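You operate a simulated robot arm through the tools that you are given. There is no shell and no other tool.

You run a simulated robot arm. Do the job below in one go: nothing can be reset, and whatever is moved stays where it is left.

JOB
Lap chip 29 flat, rinse and blot it, and lay it on the lit flatness glass.
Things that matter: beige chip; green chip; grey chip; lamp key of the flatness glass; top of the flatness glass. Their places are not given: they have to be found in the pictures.

It is judged by the outcome, as a careful person would: the job done as asked, and still so three seconds after it is handed in. It fails if anything else is knocked over, pushed out of place, dropped, spilled or broken.

ROBOT AND FRAMES
A 7-joint arm with a two-finger parallel gripper, fixed in place. Base frame: the origin is at the foot of the arm, x ahead of it, y to its left, z up; the work surface is at about z = 0.76. Lengths are in m, angles in degrees, forces in N, time in s.
Its first joint turns from -166.0 to 166.0 degrees. Payload 4.4 kg.
The TCP is the grasp point between the finger pads, 0.023 m short of the fingertips. In the tool frame z runs along the fingers and y along their closing line. Largest opening 0.094 m; finger width 0.038, thickness 0.01; the body of the gripper, 0.054 by 0.096 m, starts 0.039 m behind the TCP.
Orientation is told as [roll, pitch, yaw] about the base's x, y, z axes, in that order, counted from this pose: with the fingers straight down and closing along the base's y, the tool's x points along the base's -x, its y along +y and its z along -z.

CONTROLS
- The arm moves only by the tool arm_command. Its argument "targets" is a list of rows, each a list of 3 entries, a list of its own where there are three numbers: the shift along the tool's x, y, z in units of 500 mm (1.0 is 500 mm), then the turn, a rotation vector about the tool's x, y, z in units of 90 degrees (1.0 is 90 degrees), then the gripper command, from -1 (fully open) to 1 (shut), values between in proportion. In form: [[[x, y, z], [rx, ry, rz], fingers], ...]. A call has 1 to 20 rows; each row is the pose to reach, as a shift and turn from the pose commanded when the call began, along the tool's axes at that moment. A call with a number of a shift or a turn outside -1 to 1 is refused whole. A row lasts 0.2 s, in which the tool goes at most 0.05 m and 8.6 degrees; a call with a longer step from one row to the next is refused whole, and so is a gripper value outside its range. A pose out of reach is approached as far as the arm can. The call stops where the force on the tool passes 40 N (or 10 N more than at its start, if that is more) or the arm is blocked; 0.2 s more then pass. The fingers move at their own pace (about 0.108 m/s each) and stop on an object; they squeeze with about 35 N. The grip force told is the motor's: it shows also when the fingers shut on nothing. Time passes only in rows, and 0.2 s behind the last, so rows that repeat a pose let the fingers close. The reply holds the time, the measured pose of the TCP, the force on the tool along the base axes, the opening and the grip force, in the units named above and with some noise, with the torque about the TCP (base axes, N m) and any sound that the robot's microphone picked up.
- Cameras (640 x 400 px; columns grow to the right, rows downward): "scene" is fixed at [0.2217, 0.6483, 1.4896]; the picture's right is [-0.36, -0.93, 0.00], its down [-0.68, 0.27, -0.68] and it looks along [0.64, -0.25, -0.73] (base axes); focal length 369 px, centre (320, 200). "wrist" rides on the gripper at [0.086, 0.016, -0.074] in the tool frame; the picture's right is [-0.18, 0.98, 0.00], its down [-0.58, -0.11, -0.81] and it looks along [-0.79, -0.15, 0.59] (tool axes); focal length 243 px, centre (320, 200).
- snapshot(camera): a new picture of that camera. It takes no simulated time.
- measure_at(camera, pixels): for up to 12 pixels [column, row] of the newest picture of that camera ("zoom" is the newest enlarged one), the place [x, y, z] in the base frame of the surface seen there, good to about 0.002 m. It takes no simulated time.
- close_up(camera, box): a new picture of the part [left, top, right, bottom] of that camera's present view, enlarged. It takes no simulated time.
- hand_in(): hands the job in; it is judged then, once.

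Unless the task says otherwise, let go and move clear before handing in.

The tools are called as a command line: name --argument value ..., lists and objects as JSON in quotes. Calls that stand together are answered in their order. arm_command: Moves the arm, as the interface text tells. Its arguments: {"type":"object","properties":{"targets":{"type":"array","items":{"type":"array"}}},"required":["targets"]} The other tools are called the same way: snapshot (camera) takes a picture; measure_at (camera, pixels) gives the place of the surface under pixels of a picture; close_up (camera, box) takes an enlarged picture of a part of a camera's view; hand_in () hands the job in.

At the start:

```text
time: 0.0
ee_pos: [0.4521, 0.363, 1.1459]
tool_rot: [0.2, -0.1, 0.0]
ft_force: [0.1, -0.2, 0.0]
torque: [0.01, -0.04, 0.01]
opening: 0.0938
grip_force: 0.0
```

scene: 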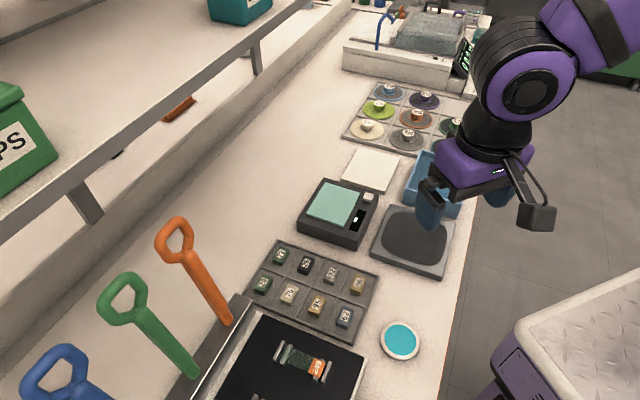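
wrist: 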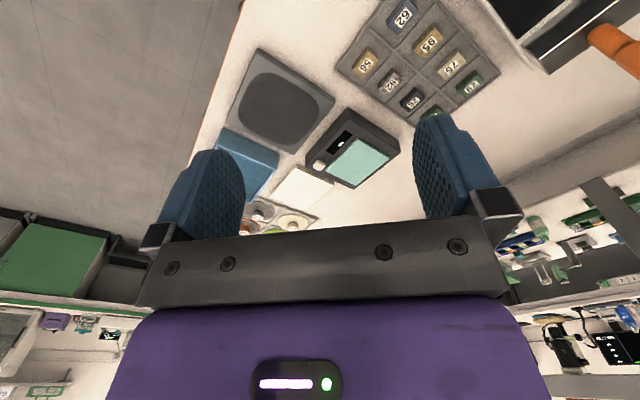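

The pictures show a chip tray around (315,285), a dark lapping plate at (415,240), a blue basin at (430,180), a white blotting pad at (370,168) and a teal-topped box at (340,208). I'll look closer at each.

close_up --camera "scene" --box '[240, 230, 390, 340]'

close_up --camera "scene" --box '[290, 140, 470, 280]'

close_up --camera "scene" --box '[330, 0, 500, 160]'

close_up --camera "wrist" --box '[200, 0, 520, 240]'

close_up --camera "scene" --box '[200, 280, 460, 400]'

```text
3.64 times, centred on (315, 285) of scene
```

zoom: 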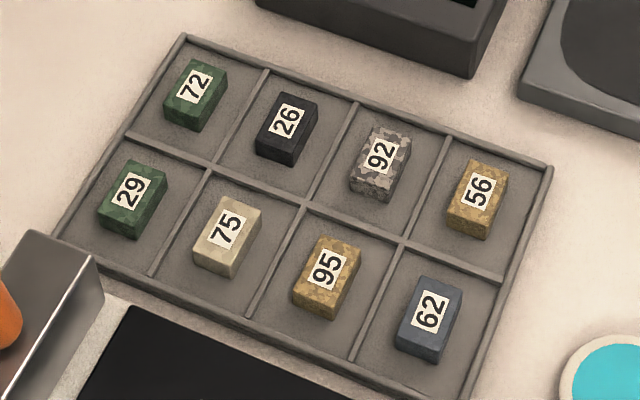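

```text
2.86 times, centred on (380, 210) of scene
```

zoom: 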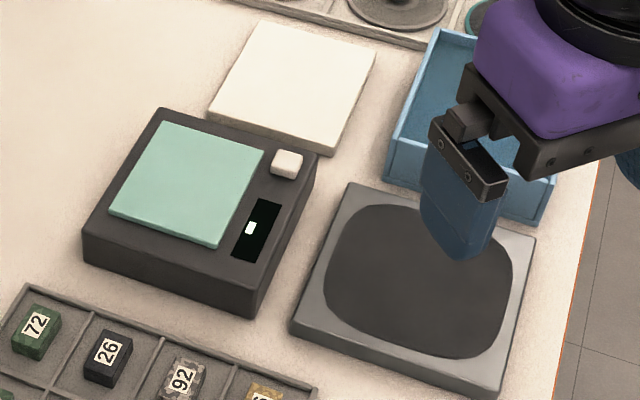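

```text
2.50 times, centred on (415, 80) of scene
```

zoom: 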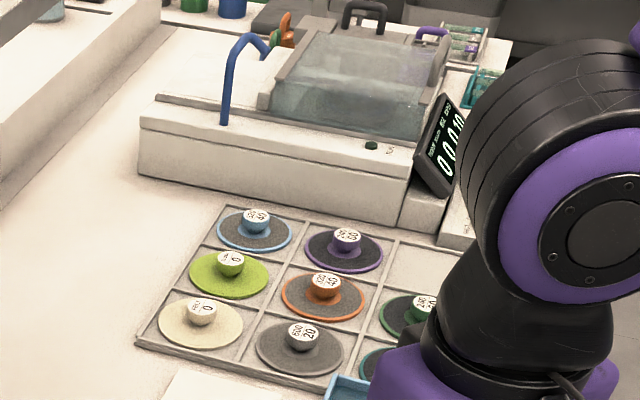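

```text
1.67 times, centred on (360, 120) of wrist
```

zoom: 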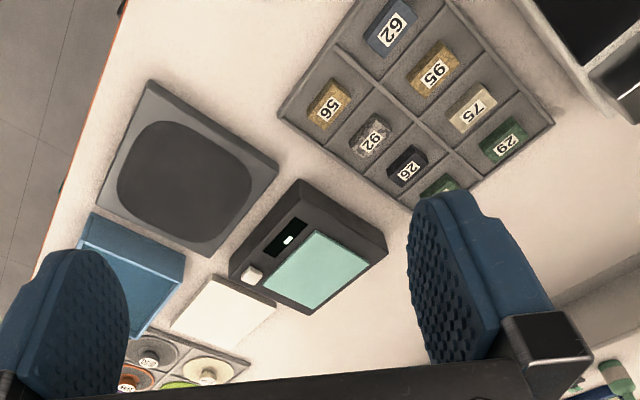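

```text
2.46 times, centred on (330, 340) of scene
```

zoom: 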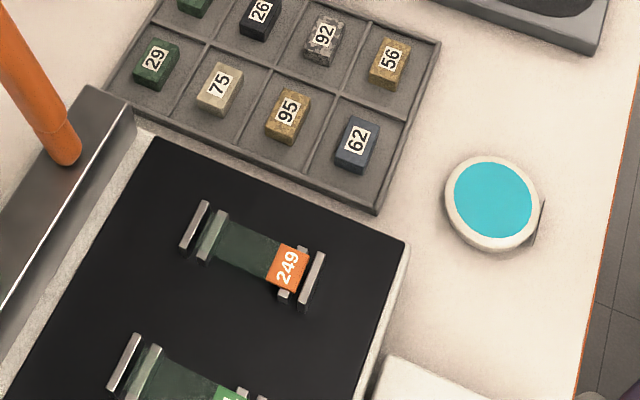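

Chip 29 is the green one at the lower left of the tray (pixel about (262,285)). I'll measure the tray, then the stations.

close_up --camera "scene" --box '[240, 250, 320, 300]'

measure_at --camera "scene" --pixels '[[262, 283], [262, 295], [280, 254], [289, 292], [250, 290], [275, 241], [380, 277], [340, 340], [400, 340], [340, 200], [368, 196], [357, 219]]'

measure_at --camera "scene" --pixels '[[410, 240], [385, 210], [370, 255], [443, 277], [455, 222], [370, 168], [358, 150], [342, 180], [400, 160], [387, 191], [425, 175], [440, 205]]'

```text
8.00 times, centred on (280, 275) of scene
```

zoom: 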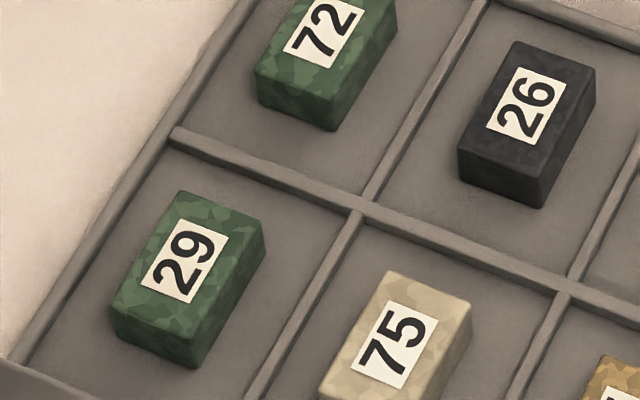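

```text
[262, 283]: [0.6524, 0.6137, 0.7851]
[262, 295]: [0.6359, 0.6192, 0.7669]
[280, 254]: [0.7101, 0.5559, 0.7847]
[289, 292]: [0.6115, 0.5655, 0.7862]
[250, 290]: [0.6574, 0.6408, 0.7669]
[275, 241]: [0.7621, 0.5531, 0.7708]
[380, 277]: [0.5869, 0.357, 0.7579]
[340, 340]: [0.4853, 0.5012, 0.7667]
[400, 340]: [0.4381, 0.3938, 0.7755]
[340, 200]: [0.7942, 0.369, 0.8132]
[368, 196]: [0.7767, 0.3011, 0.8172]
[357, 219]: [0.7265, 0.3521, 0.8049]
```

```text
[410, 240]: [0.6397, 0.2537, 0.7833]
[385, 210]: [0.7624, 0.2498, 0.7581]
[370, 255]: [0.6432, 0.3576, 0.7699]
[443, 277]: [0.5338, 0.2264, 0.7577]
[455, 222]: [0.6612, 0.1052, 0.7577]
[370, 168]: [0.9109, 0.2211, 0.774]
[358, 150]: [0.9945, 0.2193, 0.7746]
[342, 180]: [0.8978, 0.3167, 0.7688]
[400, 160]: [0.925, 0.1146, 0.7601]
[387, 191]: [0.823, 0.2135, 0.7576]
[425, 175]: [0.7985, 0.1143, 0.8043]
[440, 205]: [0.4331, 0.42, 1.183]
```

Chip 29's top is near (0.652, 0.614, 0.785). I'll measure its corners in the zoom, then look at the flatness glass and the other stations up close.

measure_at --camera "zoom" --pixels '[[182, 195], [260, 222], [198, 328], [117, 303], [188, 262], [196, 363], [60, 330], [290, 340], [175, 133], [355, 215], [390, 280], [465, 305]]'

close_up --camera "scene" --box '[290, 170, 390, 250]'

close_up --camera "scene" --box '[360, 310, 460, 370]'

close_up --camera "scene" --box '[380, 140, 480, 280]'

close_up --camera "wrist" --box '[200, 100, 360, 240]'

```text
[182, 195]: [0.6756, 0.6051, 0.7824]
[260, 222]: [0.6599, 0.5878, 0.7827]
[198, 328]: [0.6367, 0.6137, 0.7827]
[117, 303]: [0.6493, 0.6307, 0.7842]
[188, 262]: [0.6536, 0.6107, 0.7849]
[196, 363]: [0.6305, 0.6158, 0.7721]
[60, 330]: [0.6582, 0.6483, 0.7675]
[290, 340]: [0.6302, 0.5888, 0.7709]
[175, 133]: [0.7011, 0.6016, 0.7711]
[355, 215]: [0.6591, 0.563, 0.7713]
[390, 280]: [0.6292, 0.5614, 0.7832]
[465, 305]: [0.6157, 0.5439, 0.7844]
```

```text
5.00 times, centred on (340, 210) of scene
```

zoom: 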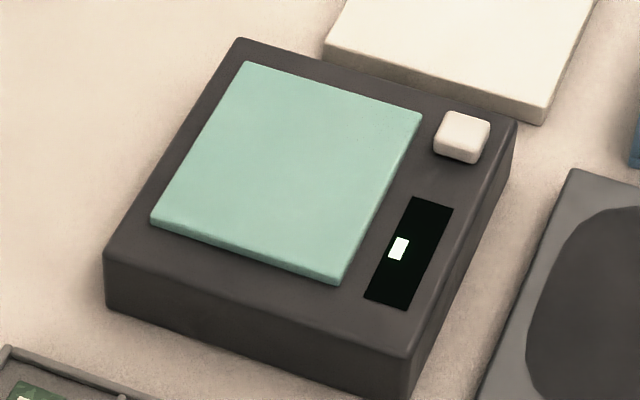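

```text
6.40 times, centred on (410, 340) of scene
```

zoom: 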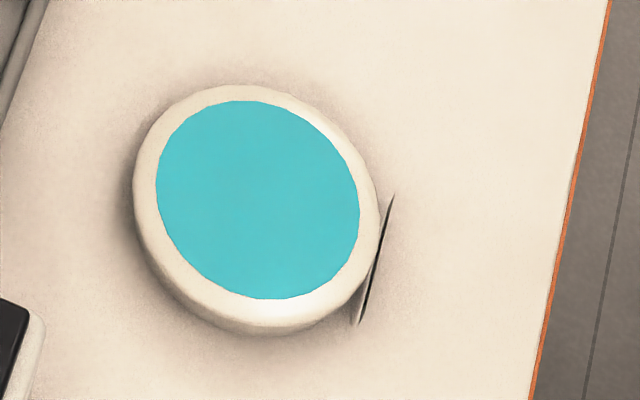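

```text
2.86 times, centred on (430, 210) of scene
```

zoom: 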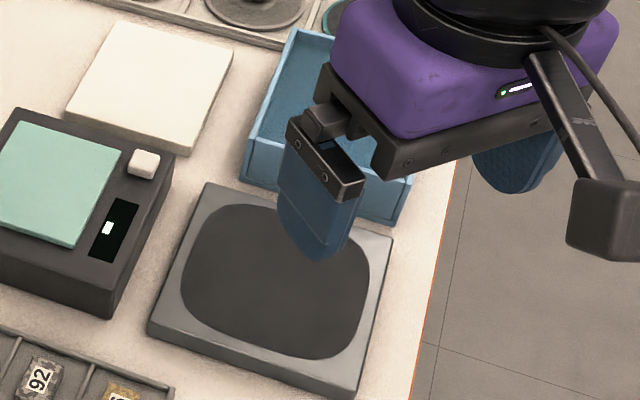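

```text
2.86 times, centred on (280, 170) of wrist
```

zoom: 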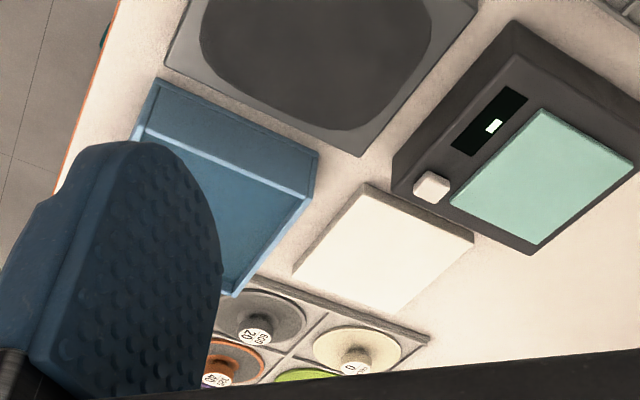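

The glass box has a pale square key beside the teal glass and a dark display with one small white mark. I'll measure the key, glass corners, plate, pad and basin.

close_up --camera "scene" --box '[290, 170, 390, 250]'

measure_at --camera "zoom" --pixels '[[463, 130], [448, 116], [485, 125], [470, 155], [440, 147], [245, 65], [418, 118], [338, 278], [155, 218], [290, 170], [398, 248], [500, 200]]'

measure_at --camera "wrist" --pixels '[[250, 150], [235, 135], [262, 175], [245, 180], [275, 165], [300, 190], [285, 100], [250, 95], [310, 105], [270, 130], [225, 140], [330, 185]]'

```text
5.00 times, centred on (340, 210) of scene
```

zoom: 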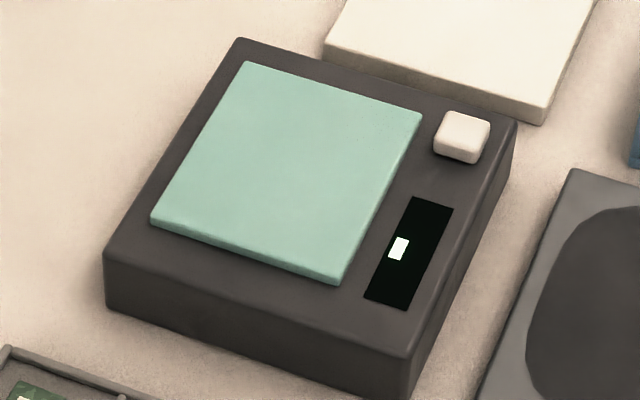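

```text
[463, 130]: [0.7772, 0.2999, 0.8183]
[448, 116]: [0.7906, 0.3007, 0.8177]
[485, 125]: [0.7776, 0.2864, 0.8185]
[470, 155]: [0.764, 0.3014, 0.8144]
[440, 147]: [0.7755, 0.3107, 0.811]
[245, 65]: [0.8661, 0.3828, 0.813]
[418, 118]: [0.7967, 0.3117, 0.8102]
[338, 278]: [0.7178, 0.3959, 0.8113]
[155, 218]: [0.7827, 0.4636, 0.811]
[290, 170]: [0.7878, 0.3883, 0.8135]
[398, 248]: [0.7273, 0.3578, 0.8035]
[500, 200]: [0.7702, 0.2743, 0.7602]
```

```text
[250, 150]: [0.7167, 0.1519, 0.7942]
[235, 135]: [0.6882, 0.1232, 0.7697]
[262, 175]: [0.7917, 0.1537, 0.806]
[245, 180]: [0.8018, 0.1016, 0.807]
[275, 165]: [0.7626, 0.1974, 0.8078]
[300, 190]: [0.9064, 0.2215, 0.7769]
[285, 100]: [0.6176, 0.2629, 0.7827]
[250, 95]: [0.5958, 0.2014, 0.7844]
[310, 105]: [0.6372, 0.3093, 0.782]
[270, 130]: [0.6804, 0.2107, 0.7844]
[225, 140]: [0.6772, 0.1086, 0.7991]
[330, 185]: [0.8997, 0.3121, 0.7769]
```

The key top is about (0.777, 0.300, 0.818) and the glass centre about (0.790, 0.389, 0.813); the glass edge is turned about 47°. I'll close the fingers and move high above the key, turned so they line up with the glass edge, which also gives a view of the basin.

arm_command --targets '[[[-0.0464, -0.009, 0.028], [0, 0, 0.0373], 1], [[-0.0929, -0.018, 0.056], [0, 0, 0.0746], 1], [[-0.1393, -0.027, 0.084], [0, 0, 0.1119], 1], [[-0.1857, -0.036, 0.112], [0, 0, 0.1491], 1], [[-0.2321, -0.045, 0.14], [0, 0, 0.1864], 1], [[-0.2786, -0.054, 0.168], [0, 0, 0.2237], 1], [[-0.325, -0.063, 0.196], [0, 0, 0.261], 1], [[-0.3714, -0.072, 0.224], [0, 0, 0.2983], 1], [[-0.4179, -0.081, 0.252], [0, 0, 0.3356], 1], [[-0.4643, -0.09, 0.28], [0, 0, 0.3729], 1], [[-0.5107, -0.099, 0.308], [0, 0, 0.4101], 1], [[-0.5571, -0.108, 0.336], [0, 0, 0.4474], 1], [[-0.6036, -0.117, 0.364], [0, 0, 0.4847], 1], [[-0.65, -0.126, 0.392], [0, 0, 0.522], 1]]'

```text
time: 3.0
ee_pos: [0.7784, 0.3014, 0.9504]
tool_rot: [0.1, 0.1, -47.0]
ft_force: [0.2, 0.2, -0.2]
torque: [-0.02, 0.0, 0.04]
opening: 0.0
grip_force: 35.0
```

The arm is above the key at (0.778, 0.301, 0.950), yaw -47. Now I'll look at the basin and check the key.

snapshot --camera "wrist"

snapshot --camera "scene"

```text
taken
```

wrist: 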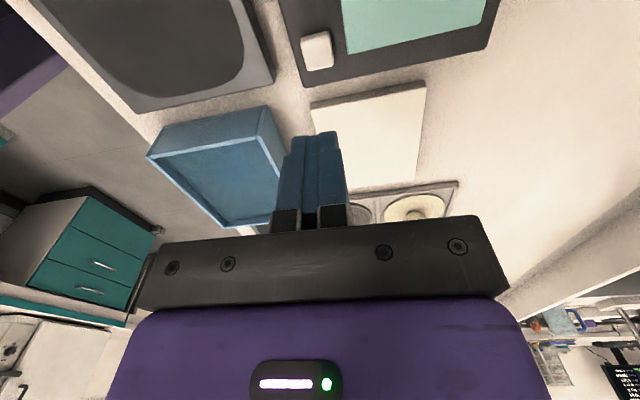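

```text
taken
```

scene: 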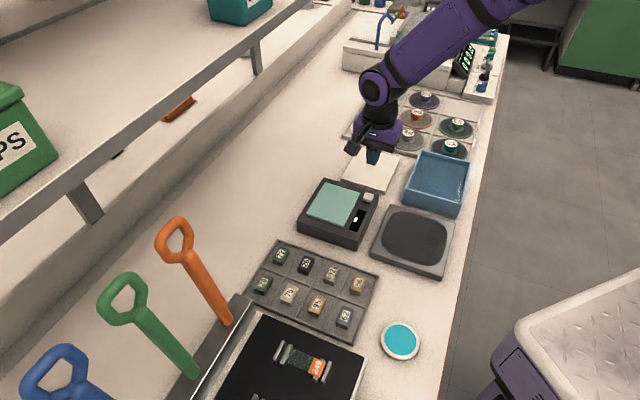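

The basin is now clear in the scene at about (437,182). I'll measure its rim and water, the plate's dark area and the pad.

close_up --camera "scene" --box '[360, 140, 480, 280]'

measure_at --camera "scene" --pixels '[[437, 180], [423, 152], [468, 162], [406, 197], [456, 212], [430, 170], [450, 175], [425, 188], [447, 195], [437, 190], [440, 165], [455, 170]]'

measure_at --camera "scene" --pixels '[[393, 208], [454, 219], [442, 274], [374, 252], [415, 238], [385, 240], [445, 240], [415, 213], [415, 262], [420, 150], [360, 170], [380, 185]]'

measure_at --camera "wrist" --pixels '[[215, 170], [318, 50], [318, 40], [305, 65], [330, 62], [375, 130], [420, 90], [315, 100], [345, 185], [410, 178], [190, 60], [150, 20]]'

```text
2.86 times, centred on (420, 210) of scene
```

zoom: 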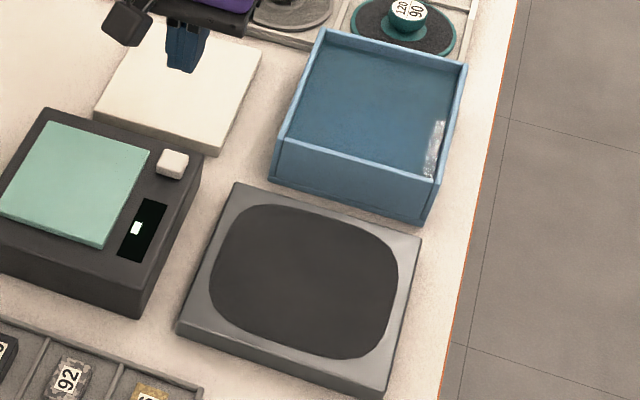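

```text
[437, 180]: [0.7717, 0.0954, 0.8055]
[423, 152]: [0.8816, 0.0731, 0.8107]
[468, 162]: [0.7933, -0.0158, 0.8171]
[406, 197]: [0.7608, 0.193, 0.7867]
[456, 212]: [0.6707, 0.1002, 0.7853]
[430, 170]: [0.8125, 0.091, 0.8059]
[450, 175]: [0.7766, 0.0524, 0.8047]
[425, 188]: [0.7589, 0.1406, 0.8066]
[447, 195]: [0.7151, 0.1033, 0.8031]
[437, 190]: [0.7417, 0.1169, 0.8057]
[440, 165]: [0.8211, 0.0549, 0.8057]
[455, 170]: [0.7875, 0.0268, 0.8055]
```

```text
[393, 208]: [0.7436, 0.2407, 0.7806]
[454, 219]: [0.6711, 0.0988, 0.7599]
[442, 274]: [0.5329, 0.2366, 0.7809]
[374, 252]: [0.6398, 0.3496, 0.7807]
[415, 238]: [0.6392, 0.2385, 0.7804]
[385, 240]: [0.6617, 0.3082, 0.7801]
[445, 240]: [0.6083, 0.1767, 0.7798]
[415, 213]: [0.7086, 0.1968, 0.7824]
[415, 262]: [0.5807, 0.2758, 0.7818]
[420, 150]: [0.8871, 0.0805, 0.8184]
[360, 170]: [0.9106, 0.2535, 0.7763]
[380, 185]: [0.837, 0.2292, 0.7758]
```

```text
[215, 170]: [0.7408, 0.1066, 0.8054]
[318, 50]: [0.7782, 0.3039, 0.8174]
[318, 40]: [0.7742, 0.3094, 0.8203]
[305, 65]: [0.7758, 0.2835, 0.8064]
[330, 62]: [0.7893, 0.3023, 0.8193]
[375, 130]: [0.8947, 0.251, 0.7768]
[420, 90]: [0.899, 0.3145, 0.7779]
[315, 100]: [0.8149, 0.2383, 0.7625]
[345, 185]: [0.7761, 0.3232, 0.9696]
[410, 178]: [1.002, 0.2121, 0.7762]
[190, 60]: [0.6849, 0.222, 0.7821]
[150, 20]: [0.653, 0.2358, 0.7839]
```

Readings: water surface z≈0.8055, basin rim ≈0.818, basin centre ≈(0.775, 0.09); plate top z≈0.781 centred near (0.640, 0.238); pad top z≈0.776. I'll lower the fingers to just above the key at (318,50).

arm_command --targets '[[[0, 0, 0.04], [0, 0, 0], 1], [[0, 0, 0.08], [0, 0, 0], 1], [[0, 0, 0.12], [0, 0, 0], 1], [[0, 0, 0.16], [0, 0, 0], 1], [[0, 0, 0.19], [0, 0, 0], 1], [[0, 0, 0.204], [0, 0, 0], 1], [[0, 0, 0.204], [0, 0, 0], 1]]'

snapshot --camera "wrist"

close_up --camera "scene" --box '[290, 150, 410, 250]'

```text
time: 4.6
ee_pos: [0.7786, 0.2999, 0.8483]
tool_rot: [0.0, 0.1, -46.9]
ft_force: [0.0, 0.4, 0.9]
torque: [0.01, -0.02, 0.02]
opening: 0.0003
grip_force: 34.9
```

```text
taken
```

wrist: 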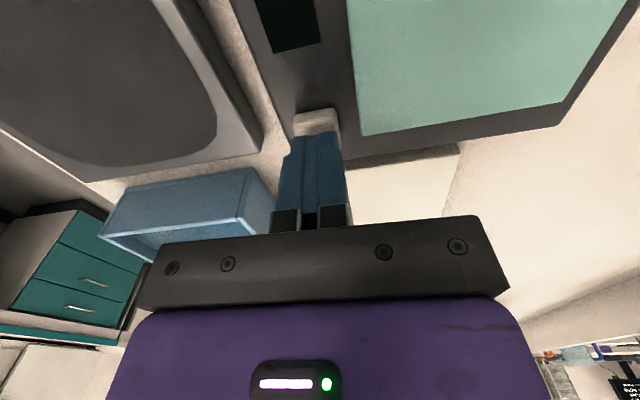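

```text
4.00 times, centred on (350, 200) of scene
```

zoom: 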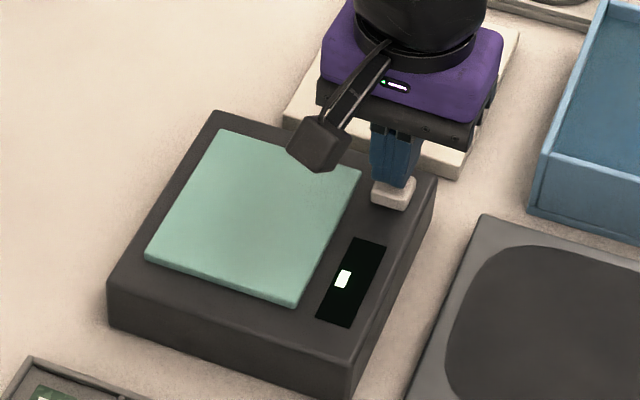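

The fingers are centred over the key just above it. I'll press down in 1.5 mm steps.

arm_command --targets '[[[0, 0, 0.004], [0, 0, 0], 1], [[0, 0, 0.008], [0, 0, 0], 1], [[0, 0, 0.011], [0, 0, 0], 1], [[0, 0, 0.014], [0, 0, 0], 1], [[0, 0, 0.017], [0, 0, 0], 1], [[0, 0, 0.02], [0, 0, 0], 1]]'

```text
time: 6.0
ee_pos: [0.7779, 0.3011, 0.8386]
tool_rot: [0.2, 0.1, -47.0]
ft_force: [-0.5, 0.6, -0.1]
torque: [0.02, -0.04, 0.0]
opening: 0.0002
grip_force: 35.0
```

No force yet at z 0.8386. I'll look at the glass and press a little further.

arm_command --targets '[[[0, 0, 0.002], [0, 0, 0], 1], [[0, 0, 0.004], [0, 0, 0], 1], [[0, 0, 0.006], [0, 0, 0], 1]]'

close_up --camera "scene" --box '[290, 150, 410, 250]'

```text
time: 6.8
ee_pos: [0.7779, 0.3021, 0.8355]
tool_rot: [0.1, 0.1, -46.9]
ft_force: [0.9, 0.2, 2.9]
torque: [-0.04, -0.03, 0.02]
opening: 0.0002
grip_force: 35.0
heard: click
```

```text
4.00 times, centred on (350, 200) of scene
```

zoom: 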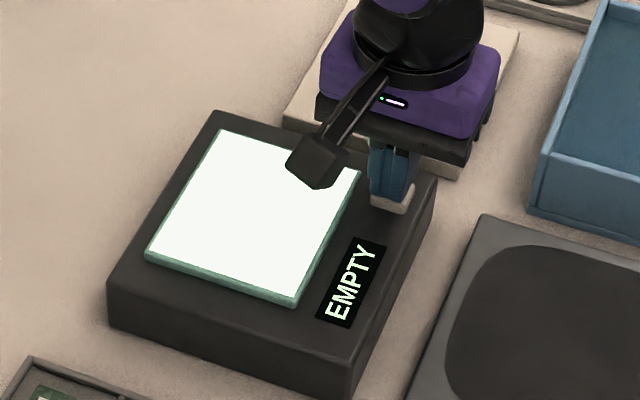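

The click turned the glass on and the display reads EMPTY. Before moving to the chip I'll check how close the orange and green handles at (180,250) and (150,320) are to the tray.

measure_at --camera "scene" --pixels '[[175, 235], [185, 260], [200, 280], [215, 305], [228, 322], [125, 295], [150, 325], [190, 372], [240, 305], [210, 360], [165, 228], [188, 225]]'

arm_command --targets '[[[0, 0, -0.02], [0, 0, 0], 1], [[0, 0, -0.06], [0, 0, 0], 1], [[0, 0, -0.12], [0, 0, 0], 1], [[0, 0, -0.18], [0, 0, 0], 1], [[0, 0, -0.25], [0, 0, 0], 1], [[0, 0, -0.33], [0, 0, 0], 1], [[0, 0, -0.33], [0, 0, 0], 1]]'

snapshot --camera "scene"

```text
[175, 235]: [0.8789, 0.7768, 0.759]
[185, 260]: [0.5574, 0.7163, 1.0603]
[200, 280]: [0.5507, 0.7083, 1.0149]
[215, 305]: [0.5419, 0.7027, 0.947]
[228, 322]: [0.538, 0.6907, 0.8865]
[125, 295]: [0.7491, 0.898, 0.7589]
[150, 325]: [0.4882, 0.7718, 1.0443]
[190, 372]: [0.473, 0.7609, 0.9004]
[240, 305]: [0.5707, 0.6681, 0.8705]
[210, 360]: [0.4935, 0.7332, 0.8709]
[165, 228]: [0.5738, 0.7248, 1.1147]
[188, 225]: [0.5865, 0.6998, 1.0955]
```

```text
time: 8.4
ee_pos: [0.78, 0.3015, 1.001]
tool_rot: [0.2, 0.1, -46.9]
ft_force: [-0.1, 0.4, 0.3]
torque: [-0.02, 0.01, -0.01]
opening: 0.0
grip_force: 35.7
```

```text
taken
```

scene: 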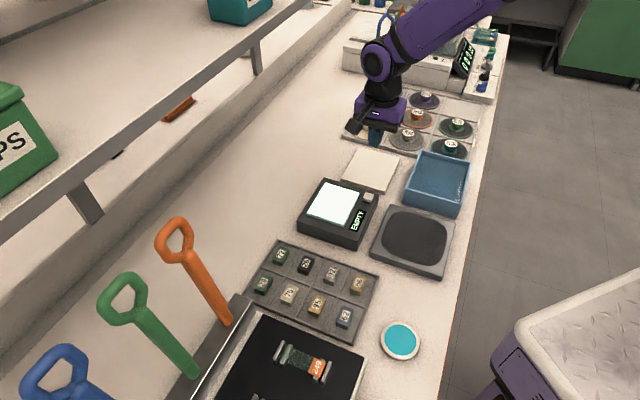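

The rack holding the orange handle has its top near z 0.87 and its end close to the tray. I'll measure that end to choose a safe gripper turn.

close_up --camera "scene" --box '[200, 230, 340, 350]'

measure_at --camera "scene" --pixels '[[238, 296], [253, 303], [252, 318], [246, 300], [249, 310], [225, 325], [235, 330], [262, 283], [254, 278], [270, 286], [244, 297], [230, 310]]'

```text
3.33 times, centred on (270, 290) of scene
```

zoom: 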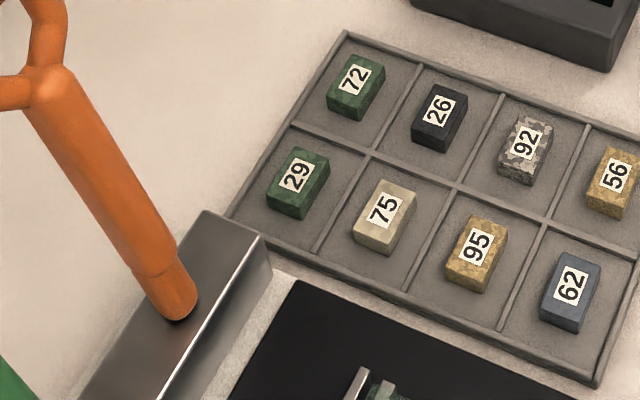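

```text
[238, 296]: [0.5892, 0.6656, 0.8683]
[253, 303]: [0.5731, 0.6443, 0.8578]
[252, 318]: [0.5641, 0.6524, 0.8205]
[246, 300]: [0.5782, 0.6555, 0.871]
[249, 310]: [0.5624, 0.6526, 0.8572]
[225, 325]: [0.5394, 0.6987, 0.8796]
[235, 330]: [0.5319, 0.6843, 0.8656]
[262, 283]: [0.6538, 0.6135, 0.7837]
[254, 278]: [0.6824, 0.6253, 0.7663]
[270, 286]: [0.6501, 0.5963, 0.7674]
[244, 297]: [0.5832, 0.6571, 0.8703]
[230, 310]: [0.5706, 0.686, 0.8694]
```

The rack end is about 8 cm from chip 29 at lateral offset -1 to -4 cm, so I'll turn the gripper to yaw +43: the camera then points back toward the arm base and the fingers close along the chip's long side. I'm moving above chip 29 at z 0.96 with the fingers partly open.

arm_command --targets '[[[0.0443, 0.0169, 0.0059], [0, 0, -0.0714], 1], [[0.0886, 0.0339, 0.0117], [0, 0, -0.1429], 1], [[0.1329, 0.0508, 0.0176], [0, 0, -0.2143], 1], [[0.1771, 0.0677, 0.0234], [0, 0, -0.2857], 1], [[0.2214, 0.0846, 0.0293], [0, 0, -0.3571], 1], [[0.2657, 0.1016, 0.0351], [0, 0, -0.4286], 0.5], [[0.31, 0.1185, 0.041], [0, 0, -0.5], 0.3], [[0.3543, 0.1354, 0.0469], [0, 0, -0.5714], 0.1], [[0.3986, 0.1524, 0.0527], [0, 0, -0.6429], -0.1], [[0.4429, 0.1693, 0.0586], [0, 0, -0.7143], -0.1], [[0.4871, 0.1862, 0.0644], [0, 0, -0.7857], -0.1], [[0.5314, 0.2031, 0.0703], [0, 0, -0.8571], -0.1], [[0.5757, 0.2201, 0.0761], [0, 0, -0.9286], -0.1], [[0.62, 0.237, 0.082], [0, 0, -1.0], -0.1]]'

snapshot --camera "wrist"

snapshot --camera "scene"

```text
time: 11.4
ee_pos: [0.6533, 0.6073, 0.9591]
tool_rot: [0.0, -0.1, 43.1]
ft_force: [0.2, -0.4, 1.3]
torque: [0.0, 0.03, 0.01]
opening: 0.0517
grip_force: 0.2
```

```text
taken
```

wrist: 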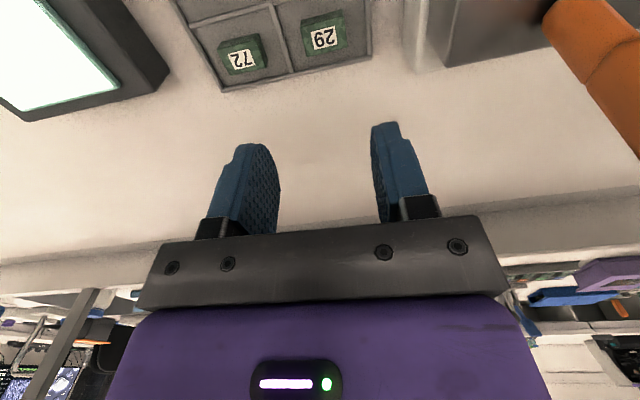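

```text
taken
```

scene: 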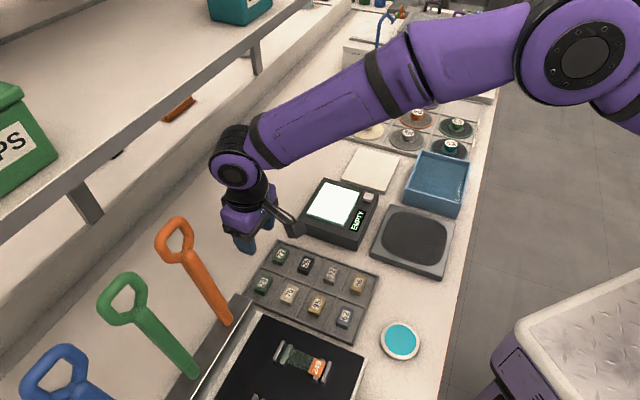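

Chip 29 shows in the wrist view at (325,38), upside down. I'll enlarge it and measure its corners more exactly.

close_up --camera "wrist" --box '[210, 0, 390, 90]'

measure_at --camera "wrist" --pixels '[[303, 20], [341, 11], [346, 40], [309, 53], [325, 38], [315, 30], [335, 20], [330, 55], [309, 62], [298, 40], [355, 45], [290, 72]]'

```text
3.56 times, centred on (300, 45) of wrist
```

zoom: 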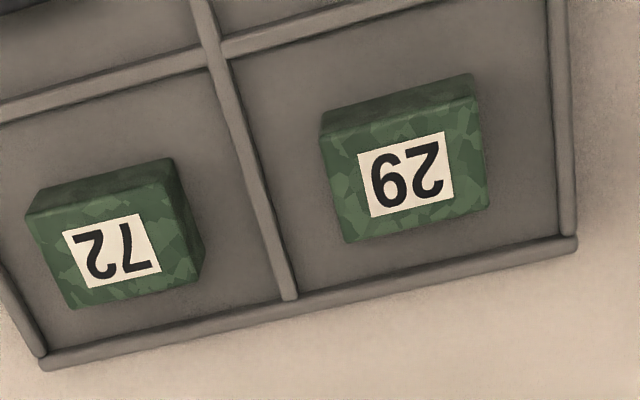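

```text
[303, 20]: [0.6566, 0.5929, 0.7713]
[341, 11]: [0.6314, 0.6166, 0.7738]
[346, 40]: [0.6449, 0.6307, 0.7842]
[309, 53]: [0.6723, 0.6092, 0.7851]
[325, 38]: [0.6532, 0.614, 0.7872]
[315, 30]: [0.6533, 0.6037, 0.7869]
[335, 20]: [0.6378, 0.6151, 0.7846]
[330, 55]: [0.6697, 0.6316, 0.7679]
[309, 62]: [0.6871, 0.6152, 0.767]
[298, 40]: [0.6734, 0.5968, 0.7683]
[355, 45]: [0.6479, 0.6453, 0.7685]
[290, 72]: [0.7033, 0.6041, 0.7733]
```

I'll measure the chip's top-face corners on the enlarged picture.

measure_at --camera "zoom" --pixels '[[326, 138], [472, 102], [482, 202], [354, 236], [405, 172], [340, 190], [478, 150], [400, 120], [420, 218], [300, 220], [520, 200], [400, 260]]'

```text
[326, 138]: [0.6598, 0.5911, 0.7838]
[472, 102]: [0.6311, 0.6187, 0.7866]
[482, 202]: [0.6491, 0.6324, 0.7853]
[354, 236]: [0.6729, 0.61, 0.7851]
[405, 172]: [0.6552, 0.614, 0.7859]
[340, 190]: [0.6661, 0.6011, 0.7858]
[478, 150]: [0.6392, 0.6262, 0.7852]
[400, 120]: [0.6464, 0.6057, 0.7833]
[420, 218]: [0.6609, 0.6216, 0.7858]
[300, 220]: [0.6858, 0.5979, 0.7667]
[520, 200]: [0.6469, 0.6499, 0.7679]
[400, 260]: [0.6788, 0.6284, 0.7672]
```

The chip's centre is about (0.654, 0.6125), top z 0.7855, long axis about 136°, so yaw 45.5 fits. I'll align and go down to just above the chip, then check.

arm_command --targets '[[[-0.004, 0.003, 0.03], [0, 0, -0.014], -0.1], [[-0.008, 0.0064, 0.07], [0, 0, -0.028], -0.1], [[-0.008, 0.0064, 0.12], [0, 0, -0.028], -0.1], [[-0.008, 0.0064, 0.17], [0, 0, -0.028], -0.1], [[-0.008, 0.0064, 0.21], [0, 0, -0.028], -0.1], [[-0.008, 0.0064, 0.245], [0, 0, -0.028], -0.1], [[-0.008, 0.0064, 0.258], [0, 0, -0.028], -0.1], [[-0.008, 0.0064, 0.258], [0, 0, -0.028], -0.1]]'

snapshot --camera "wrist"

close_up --camera "scene" --box '[200, 190, 360, 310]'

```text
time: 13.2
ee_pos: [0.6534, 0.6147, 0.8304]
tool_rot: [0.1, 0.0, 45.6]
ft_force: [-0.4, 0.1, -0.5]
torque: [0.01, 0.0, 0.0]
opening: 0.0516
grip_force: 0.0
```

```text
taken
```

wrist: 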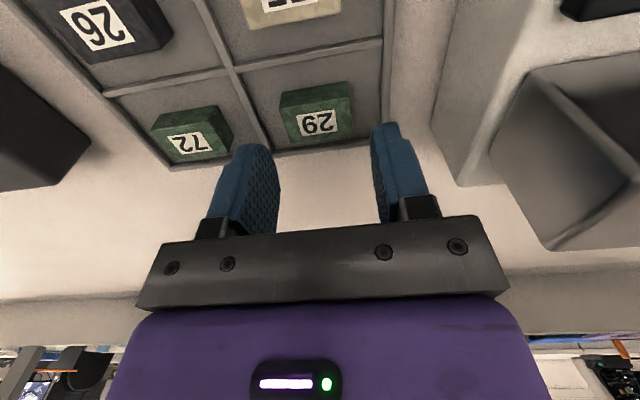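

```text
3.33 times, centred on (280, 250) of scene
```

zoom: 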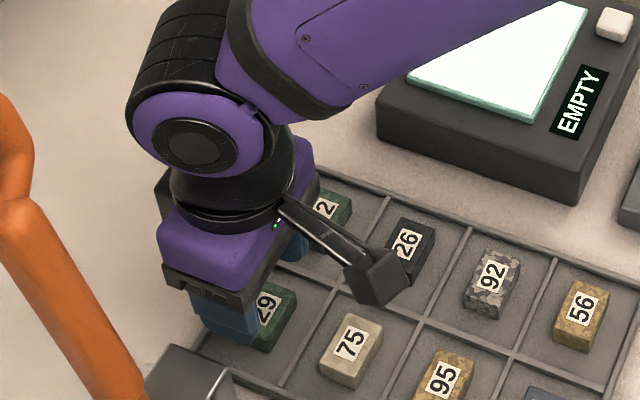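

By projection a point right under the grip centre at chip-top height should appear near (320,122), and the label's centre is at about (317,122), so the alignment is within 2 mm. I'll verify with a closer measure.

close_up --camera "wrist" --box '[250, 60, 400, 160]'

measure_at --camera "wrist" --pixels '[[317, 122], [281, 112], [350, 98], [352, 128], [290, 142], [285, 127], [352, 112], [300, 160], [345, 160], [265, 130], [370, 120], [280, 175]]'

```text
4.00 times, centred on (325, 110) of wrist
```

zoom: 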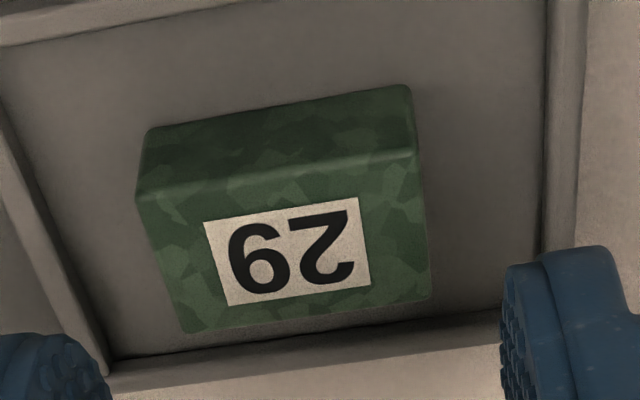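

```text
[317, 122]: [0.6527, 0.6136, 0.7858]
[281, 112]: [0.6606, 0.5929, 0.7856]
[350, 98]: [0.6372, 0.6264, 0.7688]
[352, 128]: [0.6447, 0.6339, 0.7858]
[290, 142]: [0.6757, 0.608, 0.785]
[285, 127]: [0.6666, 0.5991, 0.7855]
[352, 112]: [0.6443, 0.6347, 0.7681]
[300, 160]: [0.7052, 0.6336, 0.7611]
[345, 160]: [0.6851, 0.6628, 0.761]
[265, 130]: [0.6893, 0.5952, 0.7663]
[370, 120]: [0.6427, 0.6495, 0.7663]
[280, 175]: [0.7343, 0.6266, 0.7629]
```

The chip is square to the fingers and centred within about 1 mm. I'll descend to fingertips about 7 mm above the tray floor, with the fingers still open.

arm_command --targets '[[[0.002, 0, 0.015], [0, 0, 0], -0.1], [[0.002, 0, 0.03], [0, 0, 0], -0.1], [[0.002, 0, 0.042], [0, 0, 0], -0.1], [[0.002, 0, 0.052], [0, 0, 0], -0.1], [[0.002, 0, 0.06], [0, 0, 0], -0.1], [[0.002, 0, 0.066], [0, 0, 0], -0.1], [[0.002, 0, 0.066], [0, 0, 0], -0.1]]'

snapshot --camera "wrist"

close_up --camera "wrist" --box '[230, 100, 420, 220]'

```text
time: 14.8
ee_pos: [0.6529, 0.6138, 0.7972]
tool_rot: [0.1, -0.1, 45.6]
ft_force: [0.6, 0.1, 0.2]
torque: [0.02, 0.01, -0.01]
opening: 0.0518
grip_force: 0.1
```

```text
taken
```

wrist: 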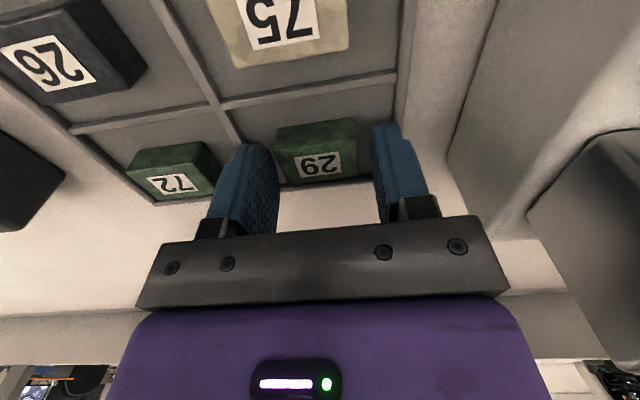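

```text
3.33 times, centred on (325, 160) of wrist
```

zoom: 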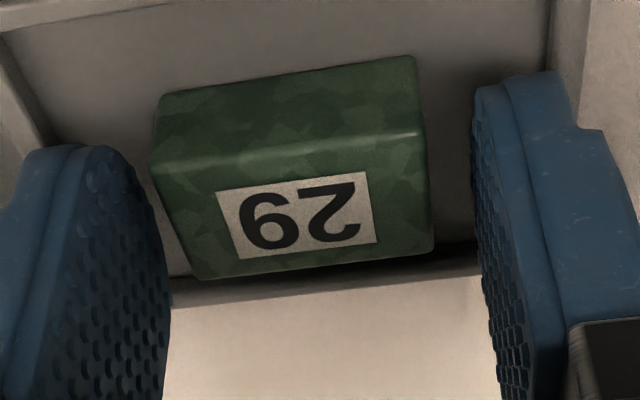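

The chip sits between the finger pads with clear gaps on both sides and no contact force. I'll close the fingers.

arm_command --targets '[[[0, 0, 0], [0, 0, 0], 0.3], [[0, 0, 0], [0, 0, 0], 1], [[0, 0, 0], [0, 0, 0], 1], [[0, 0, 0], [0, 0, 0], 1]]'

close_up --camera "wrist" --box '[230, 100, 420, 220]'

```text
time: 15.8
ee_pos: [0.6523, 0.6133, 0.7968]
tool_rot: [0.1, -0.1, 45.6]
ft_force: [0.7, 0.7, 0.1]
torque: [-0.07, -0.01, 0.02]
opening: 0.039
grip_force: 35.2
```

```text
3.33 times, centred on (325, 160) of wrist
```

zoom: 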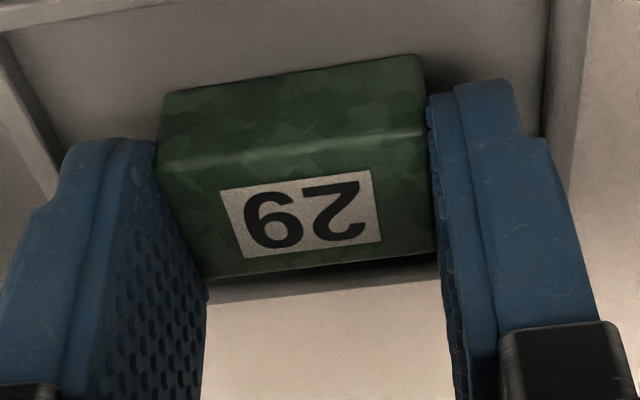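

The grip stopped at 0.039 m with 35 N on the chip. I'll lift straight up and inspect it.

arm_command --targets '[[[0, 0, -0.01], [0, 0, 0], 1], [[0, 0, -0.025], [0, 0, 0], 1], [[0, 0, -0.05], [0, 0, 0], 1], [[0, 0, -0.09], [0, 0, 0], 1], [[0, 0, -0.13], [0, 0, 0], 1], [[0, 0, -0.18], [0, 0, 0], 1], [[0, 0, -0.23], [0, 0, 0], 1], [[0, 0, -0.27], [0, 0, 0], 1]]'

close_up --camera "wrist" --box '[230, 80, 420, 220]'

snapshot --camera "scene"

```text
time: 17.6
ee_pos: [0.6522, 0.6123, 0.9313]
tool_rot: [0.0, -0.1, 45.6]
ft_force: [0.3, -0.3, -0.4]
torque: [0.01, 0.01, 0.0]
opening: 0.0388
grip_force: 34.8
```

```text
2.86 times, centred on (325, 150) of wrist
```

zoom: 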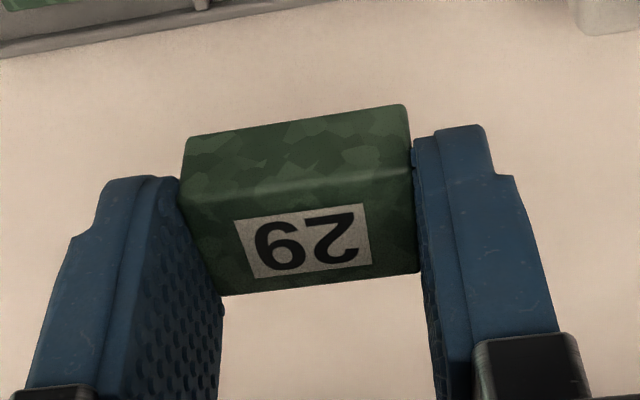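

```text
taken
```

scene: 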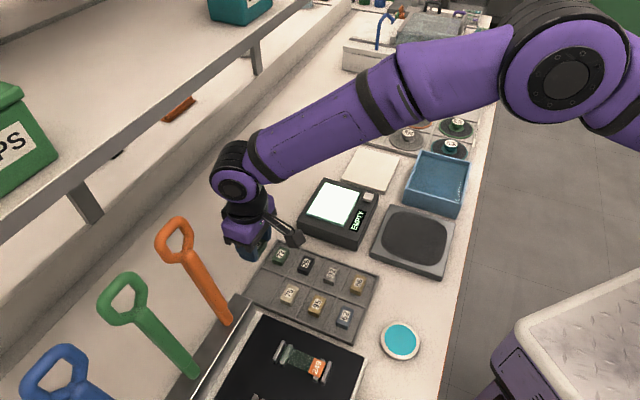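

Chip 29 is held firmly and level. I'll carry it over the lapping plate centre (about (0.640, 0.238)), stopping with the chip well above the plate.

arm_command --targets '[[[0.046, -0.0422, 0], [0, 0, 0], 1], [[0.092, -0.0844, 0], [0, 0, 0], 1], [[0.138, -0.1266, 0], [0, 0, 0], 1], [[0.184, -0.1688, 0], [0, 0, 0], 1], [[0.23, -0.211, 0], [0, 0, 0], 1], [[0.276, -0.2532, 0], [0, 0, 0], 1], [[0.3219, -0.2954, 0], [0, 0, 0], 1], [[0.3679, -0.3376, 0], [0, 0, 0], 1], [[0.4139, -0.3798, 0], [0, 0, 0], 1], [[0.4598, -0.422, 0.03], [0, 0, 0], 1], [[0.5058, -0.4642, 0.06], [0, 0, 0], 1], [[0.5518, -0.5064, 0.09], [0, 0, 0], 1], [[0.5518, -0.5064, 0.12], [0, 0, 0], 1], [[0.5518, -0.5064, 0.12], [0, 0, 0], 1]]'

snapshot --camera "wrist"

snapshot --camera "scene"

```text
time: 20.6
ee_pos: [0.6371, 0.2371, 0.8713]
tool_rot: [0.2, -0.1, 45.7]
ft_force: [-0.6, -0.2, -0.1]
torque: [-0.02, 0.02, 0.0]
opening: 0.0389
grip_force: 34.9
```

```text
taken
```

wrist: 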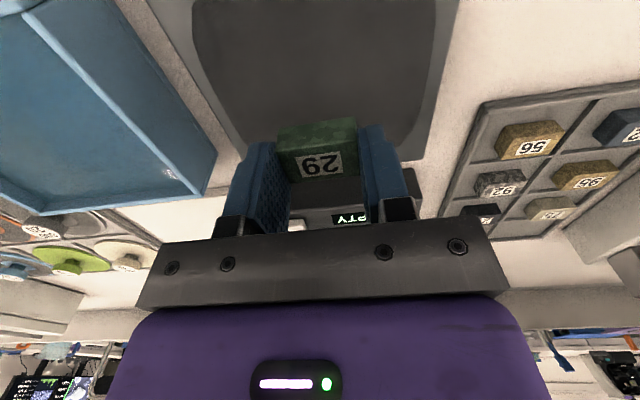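

```text
taken
```

scene: 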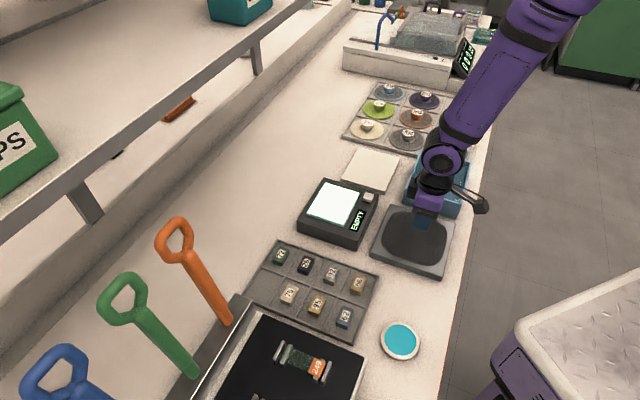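

The chip hangs over the dark lapping face. I'll measure the plate surface and the dark area's edges from here.

measure_at --camera "wrist" --pixels '[[320, 20], [320, 60], [240, 60], [400, 60], [200, 20], [435, 20], [415, 130], [225, 100], [300, 90], [380, 100], [455, 20], [170, 40]]'

measure_at --camera "scene" --pixels '[[395, 213], [385, 230], [386, 252], [405, 262], [425, 264], [440, 252], [447, 230], [400, 240], [415, 250], [436, 262], [378, 250], [444, 270]]'

```text
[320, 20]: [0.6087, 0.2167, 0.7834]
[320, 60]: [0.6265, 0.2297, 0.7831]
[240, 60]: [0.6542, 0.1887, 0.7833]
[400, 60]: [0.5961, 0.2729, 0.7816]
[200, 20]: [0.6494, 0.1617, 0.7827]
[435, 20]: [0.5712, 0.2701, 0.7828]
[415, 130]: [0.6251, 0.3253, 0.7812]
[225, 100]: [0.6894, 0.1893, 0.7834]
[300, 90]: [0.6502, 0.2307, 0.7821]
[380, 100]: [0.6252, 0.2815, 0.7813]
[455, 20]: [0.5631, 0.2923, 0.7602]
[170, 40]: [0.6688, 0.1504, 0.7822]
```

```text
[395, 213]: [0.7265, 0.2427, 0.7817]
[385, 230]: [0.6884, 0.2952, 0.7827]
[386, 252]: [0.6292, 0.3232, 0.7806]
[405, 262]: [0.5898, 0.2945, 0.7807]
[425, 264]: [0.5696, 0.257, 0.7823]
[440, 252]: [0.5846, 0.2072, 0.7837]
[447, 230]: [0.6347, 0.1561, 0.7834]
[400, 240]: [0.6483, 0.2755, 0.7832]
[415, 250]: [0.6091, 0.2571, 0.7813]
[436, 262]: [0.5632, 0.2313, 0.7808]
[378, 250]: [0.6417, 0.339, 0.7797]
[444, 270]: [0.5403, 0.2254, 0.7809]
```

The plate surface is at z≈0.782 and the dark face is centred near (0.642, 0.240) with a half-width of about 7 cm. I'll lower the chip to a few millimetres above it.

arm_command --targets '[[[-0.005, -0.001, 0.03], [0, 0, 0], 1], [[-0.011, -0.003, 0.06], [0, 0, 0], 1], [[-0.011, -0.003, 0.085], [0, 0, 0], 1], [[-0.011, -0.003, 0.1], [0, 0, 0], 1], [[-0.011, -0.003, 0.11], [0, 0, 0], 1], [[-0.011, -0.003, 0.11], [0, 0, 0], 1]]'

close_up --camera "scene" --box '[370, 180, 470, 280]'

close_up --camera "wrist" --box '[230, 80, 420, 220]'

```text
time: 22.0
ee_pos: [0.6456, 0.2407, 0.8164]
tool_rot: [0.2, -0.1, 45.6]
ft_force: [-0.9, 0.0, 0.2]
torque: [-0.02, 0.02, 0.01]
opening: 0.0391
grip_force: 35.0
```

```text
4.00 times, centred on (420, 230) of scene
```

zoom: 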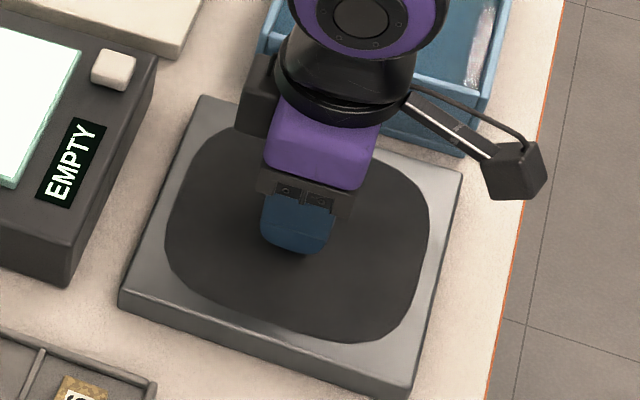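

```text
2.86 times, centred on (325, 150) of wrist
```

zoom: 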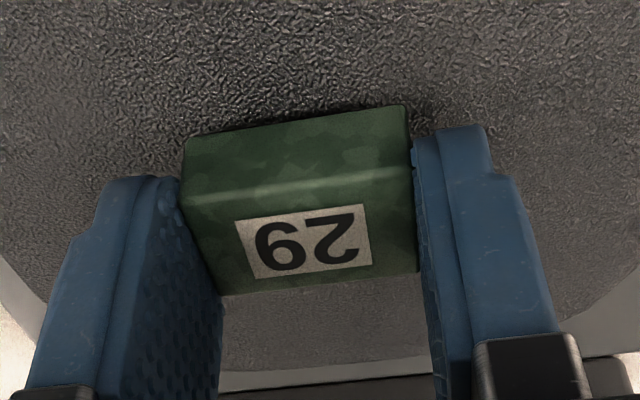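

The chip is a few millimetres above the gritty face. I'll lower in half-millimetre steps until I feel contact.

arm_command --targets '[[[0, 0, 0.003], [0, 0, 0], 1], [[0, 0, 0.005], [0, 0, 0], 1], [[0, 0, 0.007], [0, 0, 0], 1], [[0, 0, 0.008], [0, 0, 0], 1]]'

```text
time: 23.0
ee_pos: [0.6465, 0.2414, 0.8133]
tool_rot: [0.0, -0.1, 45.7]
ft_force: [-0.1, -0.1, -0.4]
torque: [0.0, -0.05, 0.01]
opening: 0.0391
grip_force: 34.5
```

arm_command --targets '[[[0, 0, 0.001], [0, 0, 0], 1], [[0, 0, 0.002], [0, 0, 0], 1]]'

```text
time: 23.6
ee_pos: [0.6458, 0.241, 0.8119]
tool_rot: [0.1, -0.1, 45.6]
ft_force: [-0.3, -0.3, 0.0]
torque: [-0.02, -0.02, 0.02]
opening: 0.0386
grip_force: 35.0
```

Still no contact at TCP z 0.812; I'll keep lowering by half-millimetre steps.

arm_command --targets '[[[0, 0, 0.001], [0, 0, 0], 1], [[0, 0, 0.002], [0, 0, 0], 1]]'

```text
time: 24.2
ee_pos: [0.645, 0.2415, 0.8125]
tool_rot: [0.1, -0.2, 45.7]
ft_force: [-2.1, -1.3, 21.5]
torque: [-0.06, 0.02, -0.03]
opening: 0.039
grip_force: 35.0
```

Contact at 21.5 N. That is more than I want for lapping, so I'll ease back a quarter to half millimetre.

arm_command --targets '[[[0, 0, -0.0006], [0, 0, 0], 1], [[0, 0, -0.0006], [0, 0, 0], 1]]'

```text
time: 24.8
ee_pos: [0.645, 0.2414, 0.8126]
tool_rot: [0.1, -0.2, 45.6]
ft_force: [3.6, 1.7, 19.5]
torque: [0.07, -0.14, -0.05]
opening: 0.0387
grip_force: 34.6
```

arm_command --targets '[[[0, 0, -0.0006], [0, 0, 0], 1], [[0, 0, -0.0012], [0, 0, 0], 1]]'

```text
time: 25.4
ee_pos: [0.6451, 0.2417, 0.8122]
tool_rot: [0.1, -0.1, 45.6]
ft_force: [1.1, 3.7, 8.8]
torque: [0.09, -0.07, 0.03]
opening: 0.0389
grip_force: 34.7
```

Now about 9 N. I'll try a short straight rubbing stroke and listen.

arm_command --targets '[[[0.012, 0, 0], [0, 0, 0], 1], [[0.024, 0, 0], [0, 0, 0], 1], [[0.036, 0, 0], [0, 0, 0], 1], [[0.048, 0, 0], [0, 0, 0], 1], [[0.036, 0, 0], [0, 0, 0], 1], [[0.024, 0, 0], [0, 0, 0], 1], [[0.012, 0, 0], [0, 0, 0], 1], [[0, 0, 0], [0, 0, 0], 1]]'

close_up --camera "wrist" --box '[230, 80, 420, 220]'

```text
time: 27.2
ee_pos: [0.6455, 0.2407, 0.812]
tool_rot: [0.2, -0.2, 45.6]
ft_force: [-2.7, -3.7, 13.6]
torque: [-0.08, 0.06, 0.03]
opening: 0.039
grip_force: 34.3
```

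```text
2.86 times, centred on (325, 150) of wrist
```

zoom: 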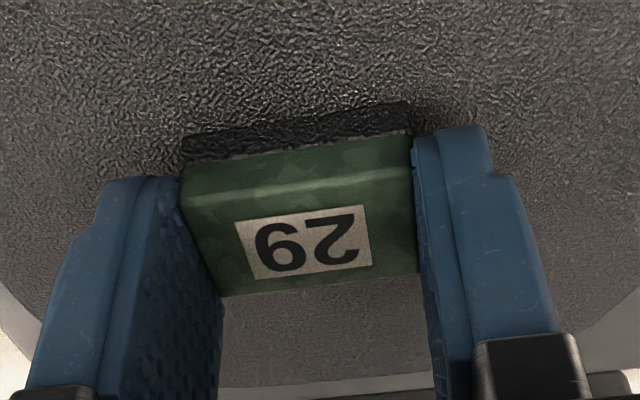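

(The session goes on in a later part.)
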